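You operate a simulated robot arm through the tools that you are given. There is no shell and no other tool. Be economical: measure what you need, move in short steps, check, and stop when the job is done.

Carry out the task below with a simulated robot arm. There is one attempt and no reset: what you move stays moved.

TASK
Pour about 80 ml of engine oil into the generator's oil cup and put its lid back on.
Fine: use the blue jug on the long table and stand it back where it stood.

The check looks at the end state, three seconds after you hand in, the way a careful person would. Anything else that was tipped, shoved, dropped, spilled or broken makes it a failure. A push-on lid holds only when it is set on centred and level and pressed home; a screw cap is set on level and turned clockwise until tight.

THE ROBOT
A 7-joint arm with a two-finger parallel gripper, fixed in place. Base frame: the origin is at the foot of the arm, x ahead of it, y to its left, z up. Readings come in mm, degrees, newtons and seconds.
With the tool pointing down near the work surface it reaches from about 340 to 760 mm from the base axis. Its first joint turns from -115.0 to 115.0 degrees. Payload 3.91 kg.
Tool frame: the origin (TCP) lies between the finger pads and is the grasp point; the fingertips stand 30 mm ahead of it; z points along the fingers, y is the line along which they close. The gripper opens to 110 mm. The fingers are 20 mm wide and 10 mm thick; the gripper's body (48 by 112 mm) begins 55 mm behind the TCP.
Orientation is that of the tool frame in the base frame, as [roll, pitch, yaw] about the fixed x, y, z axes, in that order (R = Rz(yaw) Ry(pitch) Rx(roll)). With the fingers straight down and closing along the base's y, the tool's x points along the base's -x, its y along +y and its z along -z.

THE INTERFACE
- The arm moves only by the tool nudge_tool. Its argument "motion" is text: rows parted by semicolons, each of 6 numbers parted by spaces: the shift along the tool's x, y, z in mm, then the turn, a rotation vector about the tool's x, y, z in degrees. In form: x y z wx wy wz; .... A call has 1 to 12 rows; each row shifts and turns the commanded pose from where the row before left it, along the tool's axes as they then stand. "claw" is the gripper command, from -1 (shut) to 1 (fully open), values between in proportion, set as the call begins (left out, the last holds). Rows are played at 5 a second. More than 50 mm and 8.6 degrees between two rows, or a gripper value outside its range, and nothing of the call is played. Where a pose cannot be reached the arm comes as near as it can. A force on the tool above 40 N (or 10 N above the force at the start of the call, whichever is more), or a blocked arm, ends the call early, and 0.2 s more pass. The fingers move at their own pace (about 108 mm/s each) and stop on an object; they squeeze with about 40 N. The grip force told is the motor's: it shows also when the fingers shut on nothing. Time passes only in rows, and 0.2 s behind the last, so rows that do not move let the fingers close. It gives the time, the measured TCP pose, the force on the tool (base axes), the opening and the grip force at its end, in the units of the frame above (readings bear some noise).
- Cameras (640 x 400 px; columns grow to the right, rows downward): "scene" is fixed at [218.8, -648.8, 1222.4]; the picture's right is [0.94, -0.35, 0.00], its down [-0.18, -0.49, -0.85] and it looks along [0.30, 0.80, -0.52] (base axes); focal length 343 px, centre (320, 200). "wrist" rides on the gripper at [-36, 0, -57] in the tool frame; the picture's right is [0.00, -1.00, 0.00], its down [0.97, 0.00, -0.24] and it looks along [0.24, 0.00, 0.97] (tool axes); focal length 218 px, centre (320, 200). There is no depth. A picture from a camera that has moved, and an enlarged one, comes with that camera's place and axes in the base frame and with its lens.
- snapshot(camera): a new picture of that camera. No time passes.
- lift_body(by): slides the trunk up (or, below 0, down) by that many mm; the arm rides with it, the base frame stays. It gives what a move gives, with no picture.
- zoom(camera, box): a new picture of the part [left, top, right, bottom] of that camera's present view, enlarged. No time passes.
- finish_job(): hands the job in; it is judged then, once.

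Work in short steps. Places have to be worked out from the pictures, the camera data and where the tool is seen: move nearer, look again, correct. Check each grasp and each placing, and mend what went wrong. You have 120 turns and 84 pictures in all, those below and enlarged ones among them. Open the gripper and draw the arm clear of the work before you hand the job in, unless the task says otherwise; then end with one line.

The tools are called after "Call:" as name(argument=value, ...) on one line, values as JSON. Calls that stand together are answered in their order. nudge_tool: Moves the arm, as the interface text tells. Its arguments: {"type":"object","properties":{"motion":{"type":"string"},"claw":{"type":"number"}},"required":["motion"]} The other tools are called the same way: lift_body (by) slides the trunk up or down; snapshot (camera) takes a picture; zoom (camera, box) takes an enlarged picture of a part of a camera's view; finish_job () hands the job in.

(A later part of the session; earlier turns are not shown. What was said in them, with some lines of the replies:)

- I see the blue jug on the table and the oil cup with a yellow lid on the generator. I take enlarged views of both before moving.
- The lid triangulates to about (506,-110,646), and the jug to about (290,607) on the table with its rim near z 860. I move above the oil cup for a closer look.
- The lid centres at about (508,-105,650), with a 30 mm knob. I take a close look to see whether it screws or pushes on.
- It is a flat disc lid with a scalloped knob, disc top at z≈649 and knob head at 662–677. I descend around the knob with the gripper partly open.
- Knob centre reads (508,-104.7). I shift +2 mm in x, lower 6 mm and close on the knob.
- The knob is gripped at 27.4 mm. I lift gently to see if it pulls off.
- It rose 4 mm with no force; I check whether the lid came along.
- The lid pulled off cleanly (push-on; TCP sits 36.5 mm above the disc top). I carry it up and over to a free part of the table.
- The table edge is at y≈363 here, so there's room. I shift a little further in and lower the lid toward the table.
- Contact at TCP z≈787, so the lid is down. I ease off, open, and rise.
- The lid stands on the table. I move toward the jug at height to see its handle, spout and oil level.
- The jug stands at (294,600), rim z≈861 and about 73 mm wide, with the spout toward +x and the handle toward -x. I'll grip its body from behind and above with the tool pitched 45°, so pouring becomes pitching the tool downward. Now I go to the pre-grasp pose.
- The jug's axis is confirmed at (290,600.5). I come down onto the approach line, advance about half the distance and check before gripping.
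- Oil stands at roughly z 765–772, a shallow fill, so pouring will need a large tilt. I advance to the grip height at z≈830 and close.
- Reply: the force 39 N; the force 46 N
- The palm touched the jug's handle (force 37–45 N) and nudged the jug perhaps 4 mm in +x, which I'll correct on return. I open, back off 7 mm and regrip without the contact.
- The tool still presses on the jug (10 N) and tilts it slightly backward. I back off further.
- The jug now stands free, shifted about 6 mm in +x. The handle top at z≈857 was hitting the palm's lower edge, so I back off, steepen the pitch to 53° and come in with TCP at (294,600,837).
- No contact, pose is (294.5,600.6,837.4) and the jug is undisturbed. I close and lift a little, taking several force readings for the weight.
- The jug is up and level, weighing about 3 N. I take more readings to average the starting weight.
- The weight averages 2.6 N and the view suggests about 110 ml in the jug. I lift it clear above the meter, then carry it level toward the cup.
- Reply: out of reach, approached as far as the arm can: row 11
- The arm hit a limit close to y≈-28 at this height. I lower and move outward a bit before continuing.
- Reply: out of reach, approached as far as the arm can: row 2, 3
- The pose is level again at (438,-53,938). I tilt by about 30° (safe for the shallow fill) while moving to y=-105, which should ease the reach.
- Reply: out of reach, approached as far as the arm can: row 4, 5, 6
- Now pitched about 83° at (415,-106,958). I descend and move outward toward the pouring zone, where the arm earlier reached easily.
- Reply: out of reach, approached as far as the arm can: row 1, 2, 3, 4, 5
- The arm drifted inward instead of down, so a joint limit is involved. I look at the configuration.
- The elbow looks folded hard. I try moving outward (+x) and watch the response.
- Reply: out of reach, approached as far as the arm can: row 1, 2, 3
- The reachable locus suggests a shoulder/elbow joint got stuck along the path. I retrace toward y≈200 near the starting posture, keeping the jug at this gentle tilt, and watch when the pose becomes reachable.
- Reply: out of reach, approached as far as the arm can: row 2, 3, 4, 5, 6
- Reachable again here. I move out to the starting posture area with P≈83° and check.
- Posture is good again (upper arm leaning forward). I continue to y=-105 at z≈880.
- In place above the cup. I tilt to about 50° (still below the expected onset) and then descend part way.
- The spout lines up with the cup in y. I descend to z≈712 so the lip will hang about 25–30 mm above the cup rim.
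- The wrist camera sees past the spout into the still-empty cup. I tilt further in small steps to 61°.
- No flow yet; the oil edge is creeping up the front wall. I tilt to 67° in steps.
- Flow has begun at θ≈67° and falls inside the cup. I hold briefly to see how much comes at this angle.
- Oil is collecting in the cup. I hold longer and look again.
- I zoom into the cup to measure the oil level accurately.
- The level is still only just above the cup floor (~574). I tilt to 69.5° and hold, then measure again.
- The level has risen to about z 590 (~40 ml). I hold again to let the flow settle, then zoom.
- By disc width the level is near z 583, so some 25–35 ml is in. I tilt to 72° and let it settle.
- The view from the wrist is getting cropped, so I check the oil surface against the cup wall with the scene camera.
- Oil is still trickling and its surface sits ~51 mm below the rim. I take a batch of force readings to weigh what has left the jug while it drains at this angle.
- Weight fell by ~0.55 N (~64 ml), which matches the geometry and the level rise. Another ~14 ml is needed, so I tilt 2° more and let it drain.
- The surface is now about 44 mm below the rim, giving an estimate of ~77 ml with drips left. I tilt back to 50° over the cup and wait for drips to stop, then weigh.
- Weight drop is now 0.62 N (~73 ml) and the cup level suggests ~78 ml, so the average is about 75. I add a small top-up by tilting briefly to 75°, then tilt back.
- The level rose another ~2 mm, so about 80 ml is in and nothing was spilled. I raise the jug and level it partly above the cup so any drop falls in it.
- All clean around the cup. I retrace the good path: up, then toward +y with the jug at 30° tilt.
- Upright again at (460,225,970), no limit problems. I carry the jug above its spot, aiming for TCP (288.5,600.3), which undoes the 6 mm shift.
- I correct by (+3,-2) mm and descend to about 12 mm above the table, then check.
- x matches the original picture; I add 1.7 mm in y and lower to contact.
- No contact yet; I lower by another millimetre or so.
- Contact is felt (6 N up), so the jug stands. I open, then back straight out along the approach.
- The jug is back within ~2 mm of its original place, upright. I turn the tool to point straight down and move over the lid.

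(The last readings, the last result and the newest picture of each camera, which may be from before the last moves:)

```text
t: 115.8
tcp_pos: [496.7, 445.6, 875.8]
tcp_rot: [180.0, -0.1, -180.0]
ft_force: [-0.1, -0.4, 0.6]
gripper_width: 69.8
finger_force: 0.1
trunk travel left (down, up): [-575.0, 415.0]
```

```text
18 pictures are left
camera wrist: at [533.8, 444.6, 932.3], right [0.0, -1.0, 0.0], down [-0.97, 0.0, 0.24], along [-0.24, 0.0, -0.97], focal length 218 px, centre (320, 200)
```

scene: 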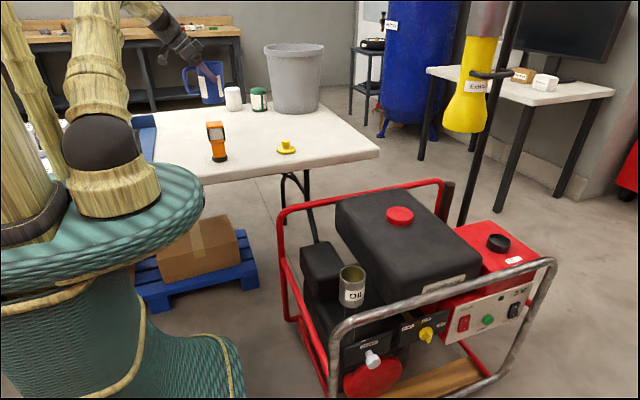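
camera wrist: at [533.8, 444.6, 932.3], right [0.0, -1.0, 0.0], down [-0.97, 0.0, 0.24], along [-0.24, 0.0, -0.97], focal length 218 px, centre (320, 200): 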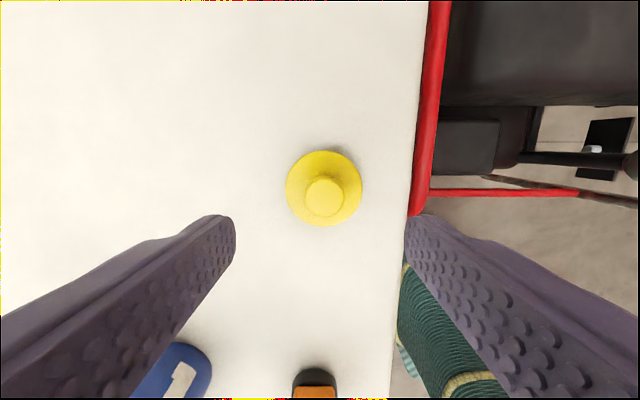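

The lid centres at (499,441.3). I descend over the knob and close at the same height as before (TCP z≈787).

Call:
nudge_tool(motion="-2 -3.7 30 0 0 0;0 0 30 0 0 0;0 0 20 0 0 0;0 0 8 0 0 0;0 0 0 0 0 0")

Call:
nudge_tool(motion="0 0 0 0 0 0")

Call:
snapshot(camera="wrist")

```text
t: 117.0
tcp_pos: [501.0, 438.2, 786.7]
tcp_rot: [-179.9, -0.1, 180.0]
ft_force: [-0.5, 0.4, -0.5]
gripper_width: 69.9
finger_force: 0.0
trunk travel left (down, up): [-575.0, 415.0]
```

```text
t: 117.4
tcp_pos: [499.1, 439.1, 787.5]
tcp_rot: [-179.9, -0.1, -179.9]
ft_force: [0.3, -0.5, 0.2]
gripper_width: 70.1
finger_force: 0.0
trunk travel left (down, up): [-575.0, 415.0]
```

```text
17 pictures are left
camera wrist: at [535.8, 439.8, 844.9], right [0.0, -1.0, 0.0], down [-0.97, 0.0, 0.24], along [-0.24, 0.0, -0.97], focal length 218 px, centre (320, 200)
```

wrist: 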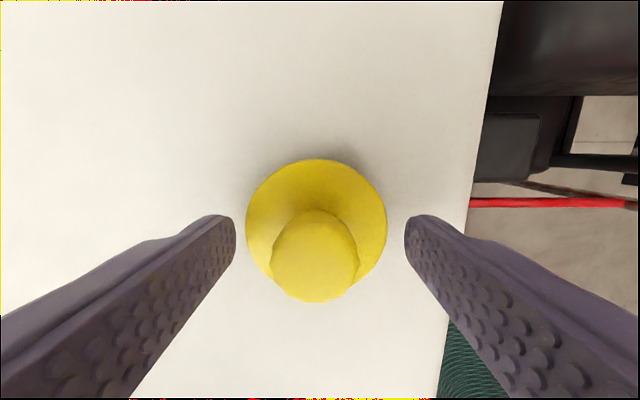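

The knob is 2 mm toward +y of centre; I adjust and close, then lift slightly.

Call:
nudge_tool(motion="0 2 0 0 0 0;0 0 0 0 0 0")

Call:
nudge_tool(motion="0 0 0 0 0 0;0 0 0 0 0 0;0 0 0 0 0 0", claw=-1)

Call:
nudge_tool(motion="0 0 -5 0 0 0;0 0 -20 0 0 0;0 0 -40 0 0 0;0 0 -30 0 0 0;0 0 0 0 0 0")

Call:
snapshot(camera="wrist")

```text
t: 118.0
tcp_pos: [498.3, 441.1, 787.7]
tcp_rot: [179.9, -0.1, -179.9]
ft_force: [0.8, -0.7, -0.1]
gripper_width: 69.8
finger_force: 0.0
trunk travel left (down, up): [-575.0, 415.0]
```

```text
t: 118.8
tcp_pos: [499.5, 441.3, 788.3]
tcp_rot: [180.0, 0.0, 180.0]
ft_force: [0.7, 0.1, -0.7]
gripper_width: 27.1
finger_force: 39.8
trunk travel left (down, up): [-575.0, 415.0]
```

```text
t: 120.0
tcp_pos: [498.3, 440.2, 882.8]
tcp_rot: [-180.0, 0.0, 179.9]
ft_force: [-0.5, -0.4, -0.9]
gripper_width: 27.2
finger_force: 40.4
trunk travel left (down, up): [-575.0, 415.0]
```

```text
16 pictures are left
camera wrist: at [535.7, 440.8, 939.8], right [0.0, -1.0, 0.0], down [-0.97, 0.0, 0.24], along [-0.24, 0.0, -0.97], focal length 218 px, centre (320, 200)
```

wrist: 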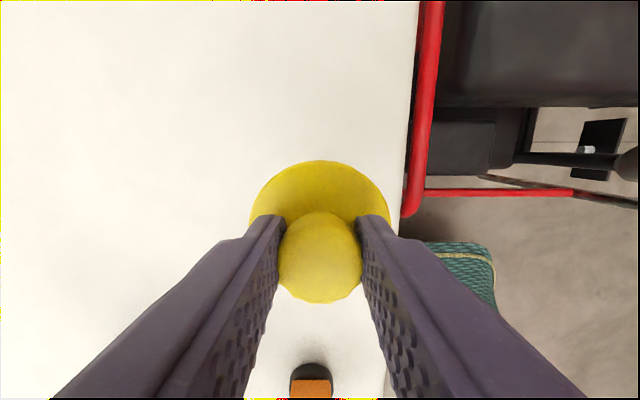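

The lid is held level just as before. I carry it to above the cup at (507.7,-105.3).

Call:
nudge_tool(motion="0 -20 0 0 0 0;-1 -42 0 0 0 0;-1 -45 0 0 0 0;-1 -45 0 0 0 0;-1 -45 0 0 0 0;-1 -45 0 0 0 0;-1 -45 0 0 0 0;-1 -45 0 0 0 0;-1 -45 0 0 0 0;-1 -45 0 0 0 0;-1 -45 0 0 0 0;0 -42 0 0 0 0")

Call:
nudge_tool(motion="0 -30 10 0 0 0;0 -7 30 0 0 0;0 0 40 0 0 0;0 0 40 0 0 0;0 0 30 0 0 0;0 0 0 0 0 0;0 0 0 0 0 0")

Call:
nudge_tool(motion="0 0 0 0 0 0")

Call:
nudge_tool(motion="0 0 0 0 0 0")

Call:
zoom(camera="scene", box=[313, 220, 409, 320])

```text
t: 122.6
tcp_pos: [509.0, -68.4, 881.6]
tcp_rot: [179.9, 0.0, -179.9]
ft_force: [0.3, 0.0, -0.7]
gripper_width: 27.2
finger_force: 39.7
trunk travel left (down, up): [-575.0, 415.0]
```

```text
t: 124.2
tcp_pos: [508.4, -105.0, 730.7]
tcp_rot: [-180.0, 0.0, -179.9]
ft_force: [0.0, -0.1, -0.9]
gripper_width: 27.3
finger_force: 39.8
trunk travel left (down, up): [-575.0, 415.0]
```

```text
t: 124.6
tcp_pos: [509.6, -105.1, 731.9]
tcp_rot: [180.0, -0.1, 180.0]
ft_force: [0.1, -0.8, -0.6]
gripper_width: 27.1
finger_force: 40.3
trunk travel left (down, up): [-575.0, 415.0]
```

```text
t: 125.0
tcp_pos: [509.4, -106.5, 731.3]
tcp_rot: [180.0, 0.1, -180.0]
ft_force: [0.0, 0.2, -0.5]
gripper_width: 27.1
finger_force: 40.0
trunk travel left (down, up): [-575.0, 415.0]
```

```text
4.00 times, centred on (361, 270) of scene
camera zoom: at [218.8, -648.8, 1222.4], right [0.94, -0.35, 0.0], down [-0.18, -0.49, -0.85], along [0.3, 0.8, -0.52], focal length 1372 px, centre (156, -80)
```

zoom: 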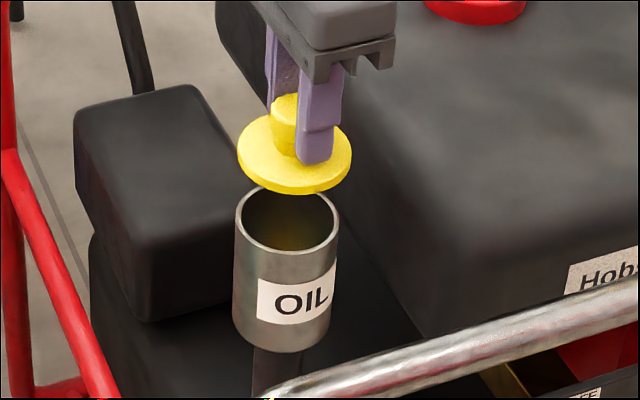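

x reads ~1.4 mm too far; I correct it and lower to z≈700, just above entry.

Call:
nudge_tool(motion="1.4 0 10 0 0 0;0 0 10 0 0 0;0 0 11 0 0 0;0 0 0 0 0 0;0 0 0 0 0 0")

Call:
nudge_tool(motion="0 0 0 0 0 0")

Call:
nudge_tool(motion="0 0 0 0 0 0")

Call:
nudge_tool(motion="0 0 0 0 0 0")

Call:
zoom(camera="scene", box=[325, 250, 381, 320])

```text
t: 126.2
tcp_pos: [506.6, -105.8, 700.8]
tcp_rot: [-180.0, 0.0, 180.0]
ft_force: [-0.3, -0.3, -0.6]
gripper_width: 26.9
finger_force: 40.5
trunk travel left (down, up): [-575.0, 415.0]
```

```text
t: 126.6
tcp_pos: [507.1, -104.6, 701.1]
tcp_rot: [-180.0, 0.0, 180.0]
ft_force: [-0.5, 1.2, -1.1]
gripper_width: 27.1
finger_force: 40.1
trunk travel left (down, up): [-575.0, 415.0]
```

```text
t: 127.0
tcp_pos: [508.3, -105.5, 701.8]
tcp_rot: [180.0, 0.0, 180.0]
ft_force: [0.0, -0.1, -0.6]
gripper_width: 26.8
finger_force: 40.0
trunk travel left (down, up): [-575.0, 415.0]
```

```text
t: 127.4
tcp_pos: [506.7, -105.8, 700.8]
tcp_rot: [-180.0, 0.0, -180.0]
ft_force: [0.8, 1.3, -0.1]
gripper_width: 27.0
finger_force: 40.5
trunk travel left (down, up): [-575.0, 415.0]
```

```text
5.71 times, centred on (353, 285) of scene
camera zoom: at [218.8, -648.8, 1222.4], right [0.94, -0.35, 0.0], down [-0.18, -0.49, -0.85], along [0.3, 0.8, -0.52], focal length 1960 px, centre (131, -286)
```

zoom: 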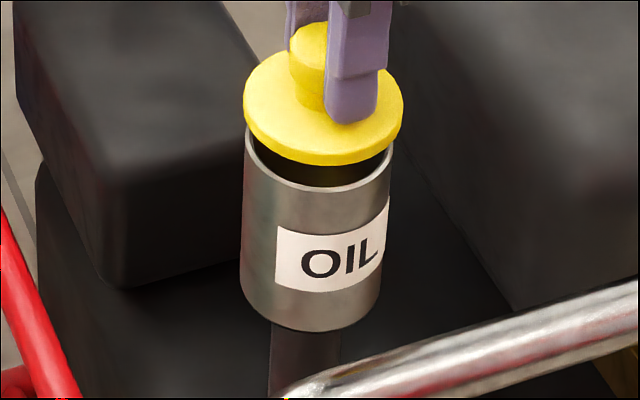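

The lid is centred over the cup to within a fraction of a millimetre. I lower it gently in 2 mm steps.

Call:
nudge_tool(motion="0 0 3 0 0 0;0 0 2 0 0 0;0 0 2 0 0 0;0 0 2 0 0 0;0 0 0 0 0 0")

Call:
nudge_tool(motion="0 0 2 0 0 0;0 0 2 0 0 0;0 0 1 0 0 0;0 0 0 0 0 0")

```text
t: 128.6
tcp_pos: [507.3, -105.8, 692.4]
tcp_rot: [-180.0, 0.0, -180.0]
ft_force: [0.0, 0.2, -0.3]
gripper_width: 27.2
finger_force: 39.3
trunk travel left (down, up): [-575.0, 415.0]
```

```text
t: 129.6
tcp_pos: [507.2, -105.2, 686.2]
tcp_rot: [-180.0, -0.1, -180.0]
ft_force: [-0.5, -0.1, 0.0]
gripper_width: 26.9
finger_force: 39.9
trunk travel left (down, up): [-575.0, 415.0]
```

It slid in without side force. Now I press it home in small steps until a firm reaction force shows.

Call:
nudge_tool(motion="0 0 1 0 0 0;0 0 1 0 0 0;0 0 1 0 0 0;0 0 1 0 0 0")

Call:
zoom(camera="scene", box=[325, 250, 381, 320])

```text
t: 130.6
tcp_pos: [506.9, -104.5, 685.2]
tcp_rot: [180.0, 0.2, -180.0]
ft_force: [-1.9, 2.0, 22.9]
gripper_width: 27.0
finger_force: 39.9
trunk travel left (down, up): [-575.0, 415.0]
```

```text
5.71 times, centred on (353, 285) of scene
camera zoom: at [218.8, -648.8, 1222.4], right [0.94, -0.35, 0.0], down [-0.18, -0.49, -0.85], along [0.3, 0.8, -0.52], focal length 1960 px, centre (131, -286)
```

zoom: 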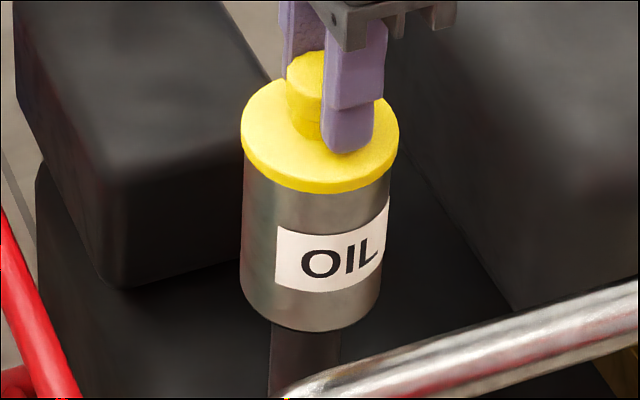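

The lid sits exactly as in the first picture, with 23 N reaction. I press slightly more to be sure, ease off, then open and rise.

Call:
nudge_tool(motion="0 0 1 0 0 0;0 0 0.7 0 0 0;0 0 0 0 0 0")

Call:
nudge_tool(motion="0 0 -2.5 0 0 0;0 0 -2 0 0 0;0 0 0 0 0 0")

Call:
nudge_tool(motion="0 0 0 0 0 0;0 0 0 0 0 0;0 0 -10 0 0 0;0 0 -30 0 0 0;0 0 -45 0 0 0;0 0 -45 0 0 0;0 0 -45 0 0 0", claw=0.27)

Call:
zoom(camera="scene", box=[325, 250, 381, 320])

Call:
snapshot(camera="scene")

```text
t: 131.1
tcp_pos: [507.7, -105.7, 684.2]
tcp_rot: [179.9, 0.3, -180.0]
ft_force: [-6.9, 3.1, 22.4]
gripper_width: 27.0
finger_force: 39.6
trunk travel left (down, up): [-575.0, 415.0]
stopped in row 2: the force on the tool passed its limit (the readings are from after the stop); the commanded pose is now the measured one
```

```text
t: 131.9
tcp_pos: [508.5, -106.3, 687.2]
tcp_rot: [-179.9, 0.2, -179.9]
ft_force: [0.4, 1.1, 0.0]
gripper_width: 27.0
finger_force: 40.0
trunk travel left (down, up): [-575.0, 415.0]
```

```text
t: 133.5
tcp_pos: [507.8, -104.8, 862.4]
tcp_rot: [179.9, 0.1, 180.0]
ft_force: [-1.1, -0.1, -0.1]
gripper_width: 69.9
finger_force: 0.0
trunk travel left (down, up): [-575.0, 415.0]
```

```text
5.71 times, centred on (353, 285) of scene
camera zoom: at [218.8, -648.8, 1222.4], right [0.94, -0.35, 0.0], down [-0.18, -0.49, -0.85], along [0.3, 0.8, -0.52], focal length 1960 px, centre (131, -286)
```

zoom: 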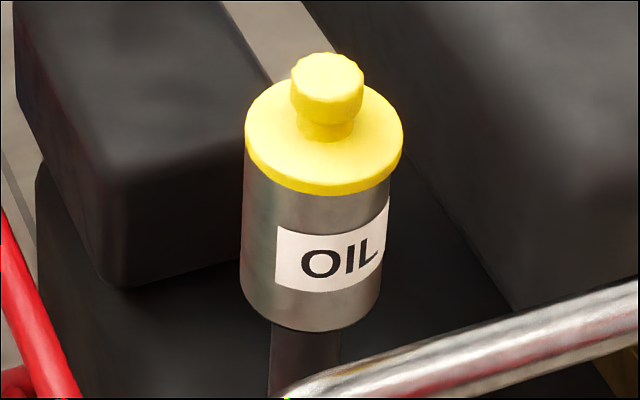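

```text
11 pictures are left
```

scene: 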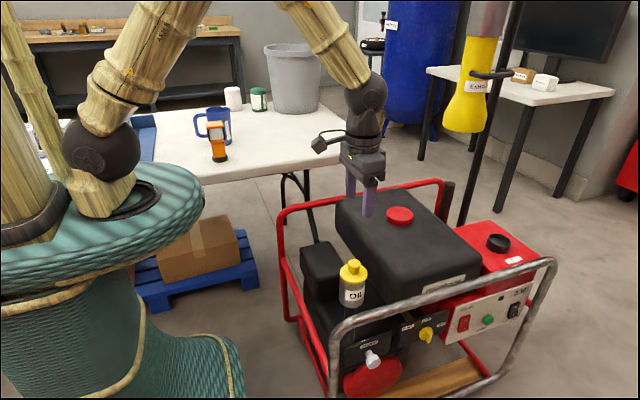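

The lid now looks shifted a couple of millimetres: my relief move lifted it slightly while still gripped. I examine it from the wrist camera to re-seat it.

Call:
zoom(camera="wrist", box=[240, 130, 400, 230])

```text
4.00 times, centred on (320, 180) of wrist
camera zoom: at [544.2, -104.4, 921.0], right [0.0, -1.0, 0.0], down [-0.97, 0.0, 0.24], along [-0.24, 0.0, -0.97], focal length 873 px, centre (320, 280)
```

zoom: 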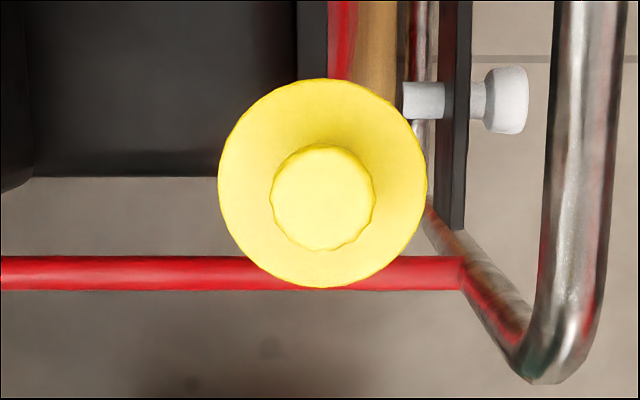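

From the scene view the lid is offset by roughly (+0.9,-2) mm relative to its seated place. I'll regrip, lift it out, recentre and press, and this time release while seated with no lifting.

Call:
nudge_tool(motion="-0.7 -1 45 0 0 0;0 0 45 0 0 0;0 0 45 0 0 0;0 0 30 0 0 0;0 0 10 0 0 0;0 0 0 0 0 0", claw=0.27)

Call:
nudge_tool(motion="0 0 0 0 0 0")

Call:
nudge_tool(motion="0 0 0 0 0 0")

```text
t: 134.9
tcp_pos: [510.4, -107.0, 687.1]
tcp_rot: [180.0, 0.2, -180.0]
ft_force: [0.0, 0.0, 0.1]
gripper_width: 69.9
finger_force: 0.1
trunk travel left (down, up): [-575.0, 415.0]
```

```text
t: 135.3
tcp_pos: [510.4, -106.9, 685.5]
tcp_rot: [-180.0, 0.1, 180.0]
ft_force: [-0.5, -0.7, -0.7]
gripper_width: 69.9
finger_force: 0.0
trunk travel left (down, up): [-575.0, 415.0]
```

```text
t: 135.7
tcp_pos: [510.6, -106.9, 687.4]
tcp_rot: [180.0, 0.0, 179.9]
ft_force: [1.2, 0.9, -0.3]
gripper_width: 70.2
finger_force: 0.1
trunk travel left (down, up): [-575.0, 415.0]
```

I trim x by -1.9 mm, close on the knob and lift the lid just clear.

Call:
nudge_tool(motion="1.9 0 0 0 0 0;0 0 0 0 0 0")

Call:
nudge_tool(motion="0 0 0 0 0 0;0 0 0 0 0 0;0 0 0 0 0 0", claw=-1)

Call:
nudge_tool(motion="0 0 -5 0 0 0;0 0 -5 0 0 0;0 0 -5 0 0 0;0 0 0 0 0 0;0 0 0 0 0 0")

Call:
nudge_tool(motion="0 0 0 0 0 0")

Call:
nudge_tool(motion="0 0 0 0 0 0")

Call:
zoom(camera="scene", box=[325, 250, 381, 320])

```text
t: 136.3
tcp_pos: [506.7, -106.4, 686.7]
tcp_rot: [-179.9, 0.1, 180.0]
ft_force: [1.1, 0.1, 0.0]
gripper_width: 69.9
finger_force: 0.0
trunk travel left (down, up): [-575.0, 415.0]
```

```text
t: 137.1
tcp_pos: [507.3, -106.7, 687.9]
tcp_rot: [180.0, 0.1, -179.9]
ft_force: [-0.3, -0.2, 0.6]
gripper_width: 27.1
finger_force: 39.8
trunk travel left (down, up): [-575.0, 415.0]
```

```text
t: 138.3
tcp_pos: [507.5, -106.5, 701.5]
tcp_rot: [180.0, 0.1, -179.9]
ft_force: [-0.3, 1.1, 0.2]
gripper_width: 27.1
finger_force: 39.9
trunk travel left (down, up): [-575.0, 415.0]
```

```text
t: 138.7
tcp_pos: [507.4, -107.1, 701.5]
tcp_rot: [-179.9, 0.1, 180.0]
ft_force: [0.5, 0.2, -0.5]
gripper_width: 27.1
finger_force: 39.9
trunk travel left (down, up): [-575.0, 415.0]
```

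```text
t: 139.1
tcp_pos: [507.1, -105.5, 702.8]
tcp_rot: [180.0, 0.2, 180.0]
ft_force: [-0.3, 0.4, -0.3]
gripper_width: 27.4
finger_force: 39.4
trunk travel left (down, up): [-575.0, 415.0]
```

```text
5.71 times, centred on (353, 285) of scene
camera zoom: at [218.8, -648.8, 1222.4], right [0.94, -0.35, 0.0], down [-0.18, -0.49, -0.85], along [0.3, 0.8, -0.52], focal length 1960 px, centre (131, -286)
```

zoom: 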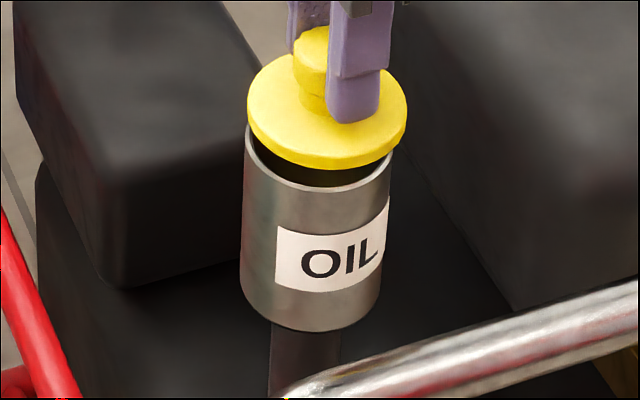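

Compared with my good picture at this height, the lid is ~4 px right and ~4 px low. I shift (-0.6,+2.5) mm and compare again.

Call:
nudge_tool(motion="0.6 2.5 0 0 0 0;0 0 0 0 0 0;0 0 0 0 0 0")

Call:
nudge_tool(motion="0 0 0 0 0 0")

Call:
nudge_tool(motion="0 0 0 0 0 0")

Call:
zoom(camera="scene", box=[325, 250, 381, 320])

```text
t: 139.9
tcp_pos: [507.6, -103.9, 702.1]
tcp_rot: [-179.9, 0.2, 179.9]
ft_force: [0.0, -0.3, -0.9]
gripper_width: 27.0
finger_force: 40.1
trunk travel left (down, up): [-575.0, 415.0]
```

```text
t: 140.3
tcp_pos: [507.2, -104.5, 701.7]
tcp_rot: [180.0, 0.1, -179.9]
ft_force: [0.8, 0.8, 0.1]
gripper_width: 27.3
finger_force: 39.9
trunk travel left (down, up): [-575.0, 415.0]
```

```text
t: 140.7
tcp_pos: [507.3, -103.6, 702.5]
tcp_rot: [180.0, 0.1, 180.0]
ft_force: [1.4, -0.2, -0.1]
gripper_width: 27.2
finger_force: 39.3
trunk travel left (down, up): [-575.0, 415.0]
```

```text
5.71 times, centred on (353, 285) of scene
camera zoom: at [218.8, -648.8, 1222.4], right [0.94, -0.35, 0.0], down [-0.18, -0.49, -0.85], along [0.3, 0.8, -0.52], focal length 1960 px, centre (131, -286)
```

zoom: 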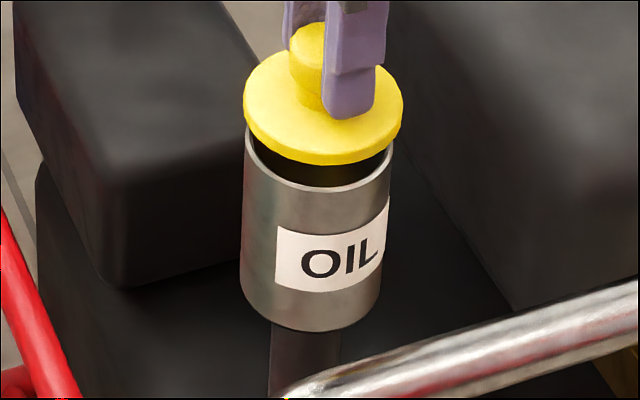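

The lid now matches the good picture. I lower it in steps, watching for side force.

Call:
nudge_tool(motion="0 0 3 0 0 0;0 0 3 0 0 0;0 0 2 0 0 0;0 0 0 0 0 0")

Call:
nudge_tool(motion="0 0 2 0 0 0;0 0 2 0 0 0;0 0 2 0 0 0;0 0 0 0 0 0")

Call:
nudge_tool(motion="0 0 1 0 0 0;0 0 1 0 0 0;0 0 0 0 0 0")

Call:
zoom(camera="scene", box=[325, 250, 381, 320])

```text
t: 141.7
tcp_pos: [506.1, -103.2, 693.9]
tcp_rot: [-179.9, 0.1, -180.0]
ft_force: [0.4, -0.3, -0.8]
gripper_width: 27.0
finger_force: 39.8
trunk travel left (down, up): [-575.0, 415.0]
```

```text
t: 142.7
tcp_pos: [506.4, -104.0, 688.3]
tcp_rot: [179.9, 0.1, -179.9]
ft_force: [0.1, 0.4, 0.1]
gripper_width: 27.3
finger_force: 40.5
trunk travel left (down, up): [-575.0, 415.0]
```

```text
t: 143.5
tcp_pos: [506.6, -105.1, 687.8]
tcp_rot: [-180.0, 0.2, 179.9]
ft_force: [-4.9, -4.9, 15.4]
gripper_width: 27.1
finger_force: 40.5
trunk travel left (down, up): [-575.0, 415.0]
```

```text
5.71 times, centred on (353, 285) of scene
camera zoom: at [218.8, -648.8, 1222.4], right [0.94, -0.35, 0.0], down [-0.18, -0.49, -0.85], along [0.3, 0.8, -0.52], focal length 1960 px, centre (131, -286)
```

zoom: 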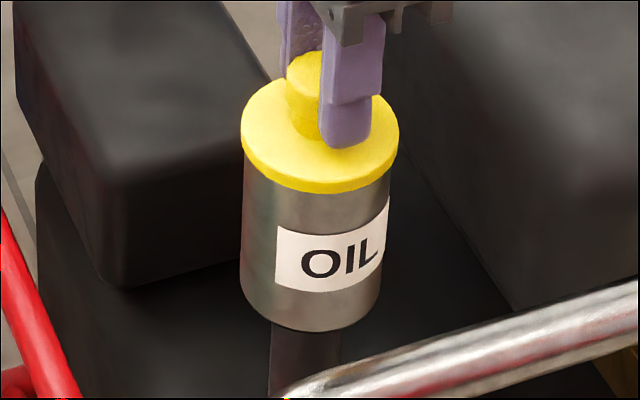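

It's seated as originally, with 15 N reaction and a slight side load toward -x/-y. I relax sideways by (-0.5,-0.8) mm and press a little more.

Call:
nudge_tool(motion="0.5 -0.8 0 0 0 0;0 0 0 0 0 0")

Call:
nudge_tool(motion="0 0 0.8 0 0 0;0 0 0 0 0 0")

```text
t: 144.1
tcp_pos: [506.1, -104.8, 686.8]
tcp_rot: [-179.9, 0.3, -180.0]
ft_force: [-3.5, -5.4, 21.3]
gripper_width: 27.0
finger_force: 40.4
trunk travel left (down, up): [-575.0, 415.0]
```

```text
t: 144.7
tcp_pos: [507.9, -105.4, 687.5]
tcp_rot: [-179.9, 0.4, 180.0]
ft_force: [-2.2, -5.6, 33.3]
gripper_width: 27.0
finger_force: 39.6
trunk travel left (down, up): [-575.0, 415.0]
```

Pressed to 33 N. I relax only partly (still pressing), open the fingers, and then rise.

Call:
nudge_tool(motion="0 0 -1.2 0 0 0;0 0 0 0 0 0")

Call:
nudge_tool(motion="0 0 0 0 0 0;0 0 0 0 0 0;0 0 0 0 0 0", claw=0.27)

Call:
zoom(camera="scene", box=[325, 250, 381, 320])

```text
t: 145.3
tcp_pos: [507.2, -104.7, 687.3]
tcp_rot: [-180.0, 0.3, 179.9]
ft_force: [3.3, -6.7, 21.3]
gripper_width: 26.9
finger_force: 40.0
trunk travel left (down, up): [-575.0, 415.0]
```

```text
t: 146.1
tcp_pos: [505.4, -104.5, 686.3]
tcp_rot: [-179.9, 0.2, -180.0]
ft_force: [0.0, 0.2, -1.1]
gripper_width: 70.1
finger_force: 0.1
trunk travel left (down, up): [-575.0, 415.0]
```

```text
5.71 times, centred on (353, 285) of scene
camera zoom: at [218.8, -648.8, 1222.4], right [0.94, -0.35, 0.0], down [-0.18, -0.49, -0.85], along [0.3, 0.8, -0.52], focal length 1960 px, centre (131, -286)
```

zoom: 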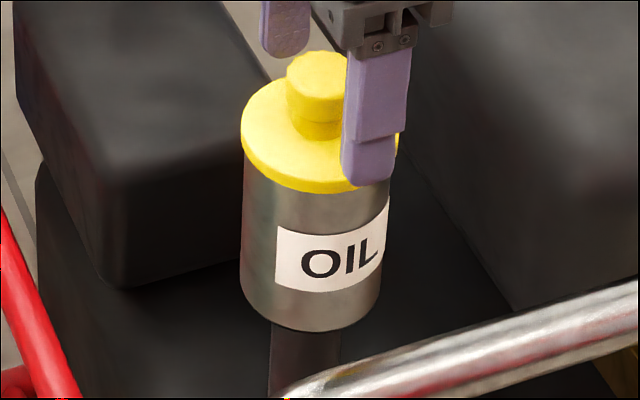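

The lid stays exactly in its original place after release. I rise and withdraw the arm clear.

Call:
nudge_tool(motion="0 0 -10 0 0 0;0 0 -30 0 0 0;0 0 -45 0 0 0;0 0 -45 0 0 0;0 0 -45 0 0 0;2 30 -40 0 0 0;4 45 -30 0 0 0;8 45 -20 0 0 0;10 45 -10 0 0 0;10 45 0 0 0 0;10 45 0 0 0 0;0 0 0 0 0 0")

Call:
zoom(camera="scene", box=[325, 250, 381, 320])

Call:
snapshot(camera="scene")

```text
refused: row 7 steps farther than a row can; nothing moved
```

```text
5.71 times, centred on (353, 285) of scene
camera zoom: at [218.8, -648.8, 1222.4], right [0.94, -0.35, 0.0], down [-0.18, -0.49, -0.85], along [0.3, 0.8, -0.52], focal length 1960 px, centre (131, -286)
```

zoom: 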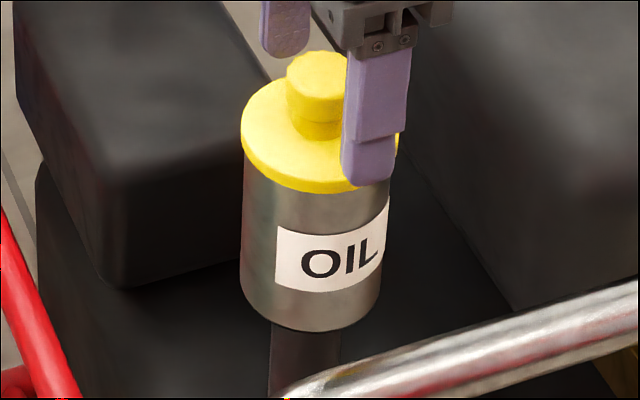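

```text
4 pictures are left
```

scene: 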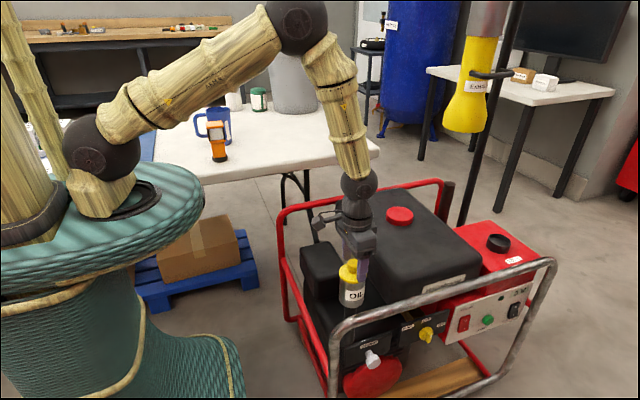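

The call was refused for too long a row; nothing moved. I retreat with smaller steps.

Call:
nudge_tool(motion="0 0 -10 0 0 0;0 0 -30 0 0 0;0 0 -45 0 0 0;0 0 -45 0 0 0;0 0 -45 0 0 0;0 20 -40 0 0 0;4 35 -25 0 0 0;8 40 -10 0 0 0;8 40 -10 0 0 0;8 40 0 0 0 0;8 40 0 0 0 0;0 0 0 0 0 0")

Call:
zoom(camera="scene", box=[325, 250, 381, 320])

Call:
snapshot(camera="scene")

```text
t: 148.7
tcp_pos: [468.5, 111.0, 946.9]
tcp_rot: [-179.8, 0.1, 180.0]
ft_force: [-1.2, 0.3, 0.4]
gripper_width: 70.0
finger_force: 0.1
trunk travel left (down, up): [-575.0, 415.0]
```

```text
5.71 times, centred on (353, 285) of scene
camera zoom: at [218.8, -648.8, 1222.4], right [0.94, -0.35, 0.0], down [-0.18, -0.49, -0.85], along [0.3, 0.8, -0.52], focal length 1960 px, centre (131, -286)
```

zoom: 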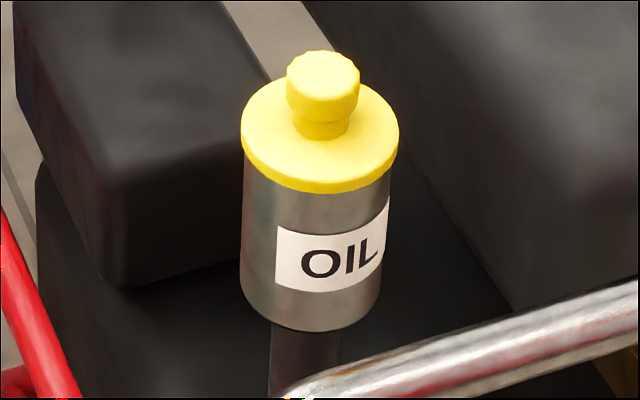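

```text
2 pictures are left
```

scene: 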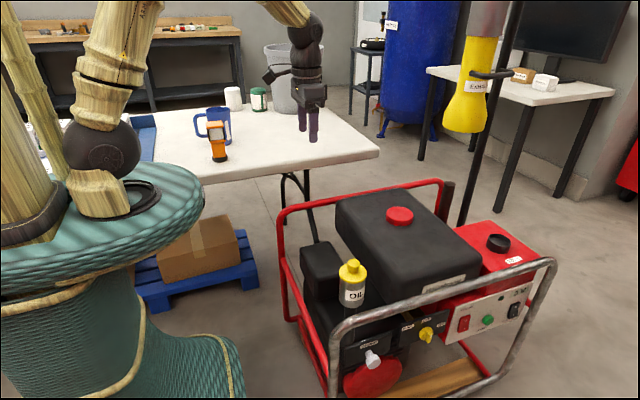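

The lid picture matches the original, the jug and meter stand in place, and the arm is clear. I open the gripper fully and hand in.

Call:
nudge_tool(motion="0 0 0 0 0 0;0 0 0 0 0 0", claw=1)

Call:
finish_job()

```text
t: 149.3
tcp_pos: [469.1, 110.1, 945.6]
tcp_rot: [180.0, 0.1, 180.0]
ft_force: [-0.1, -0.3, -0.8]
gripper_width: 109.9
finger_force: 0.0
trunk travel left (down, up): [-575.0, 415.0]
```

```text
The job is handed in.
```

I poured roughly 80 ml of oil into the generator's cup (estimated from the oil level and weight, likely within 15 ml), pressed its lid back on after one re-seat, and stood the blue jug back within about 2 mm of its place, with no spill seen.
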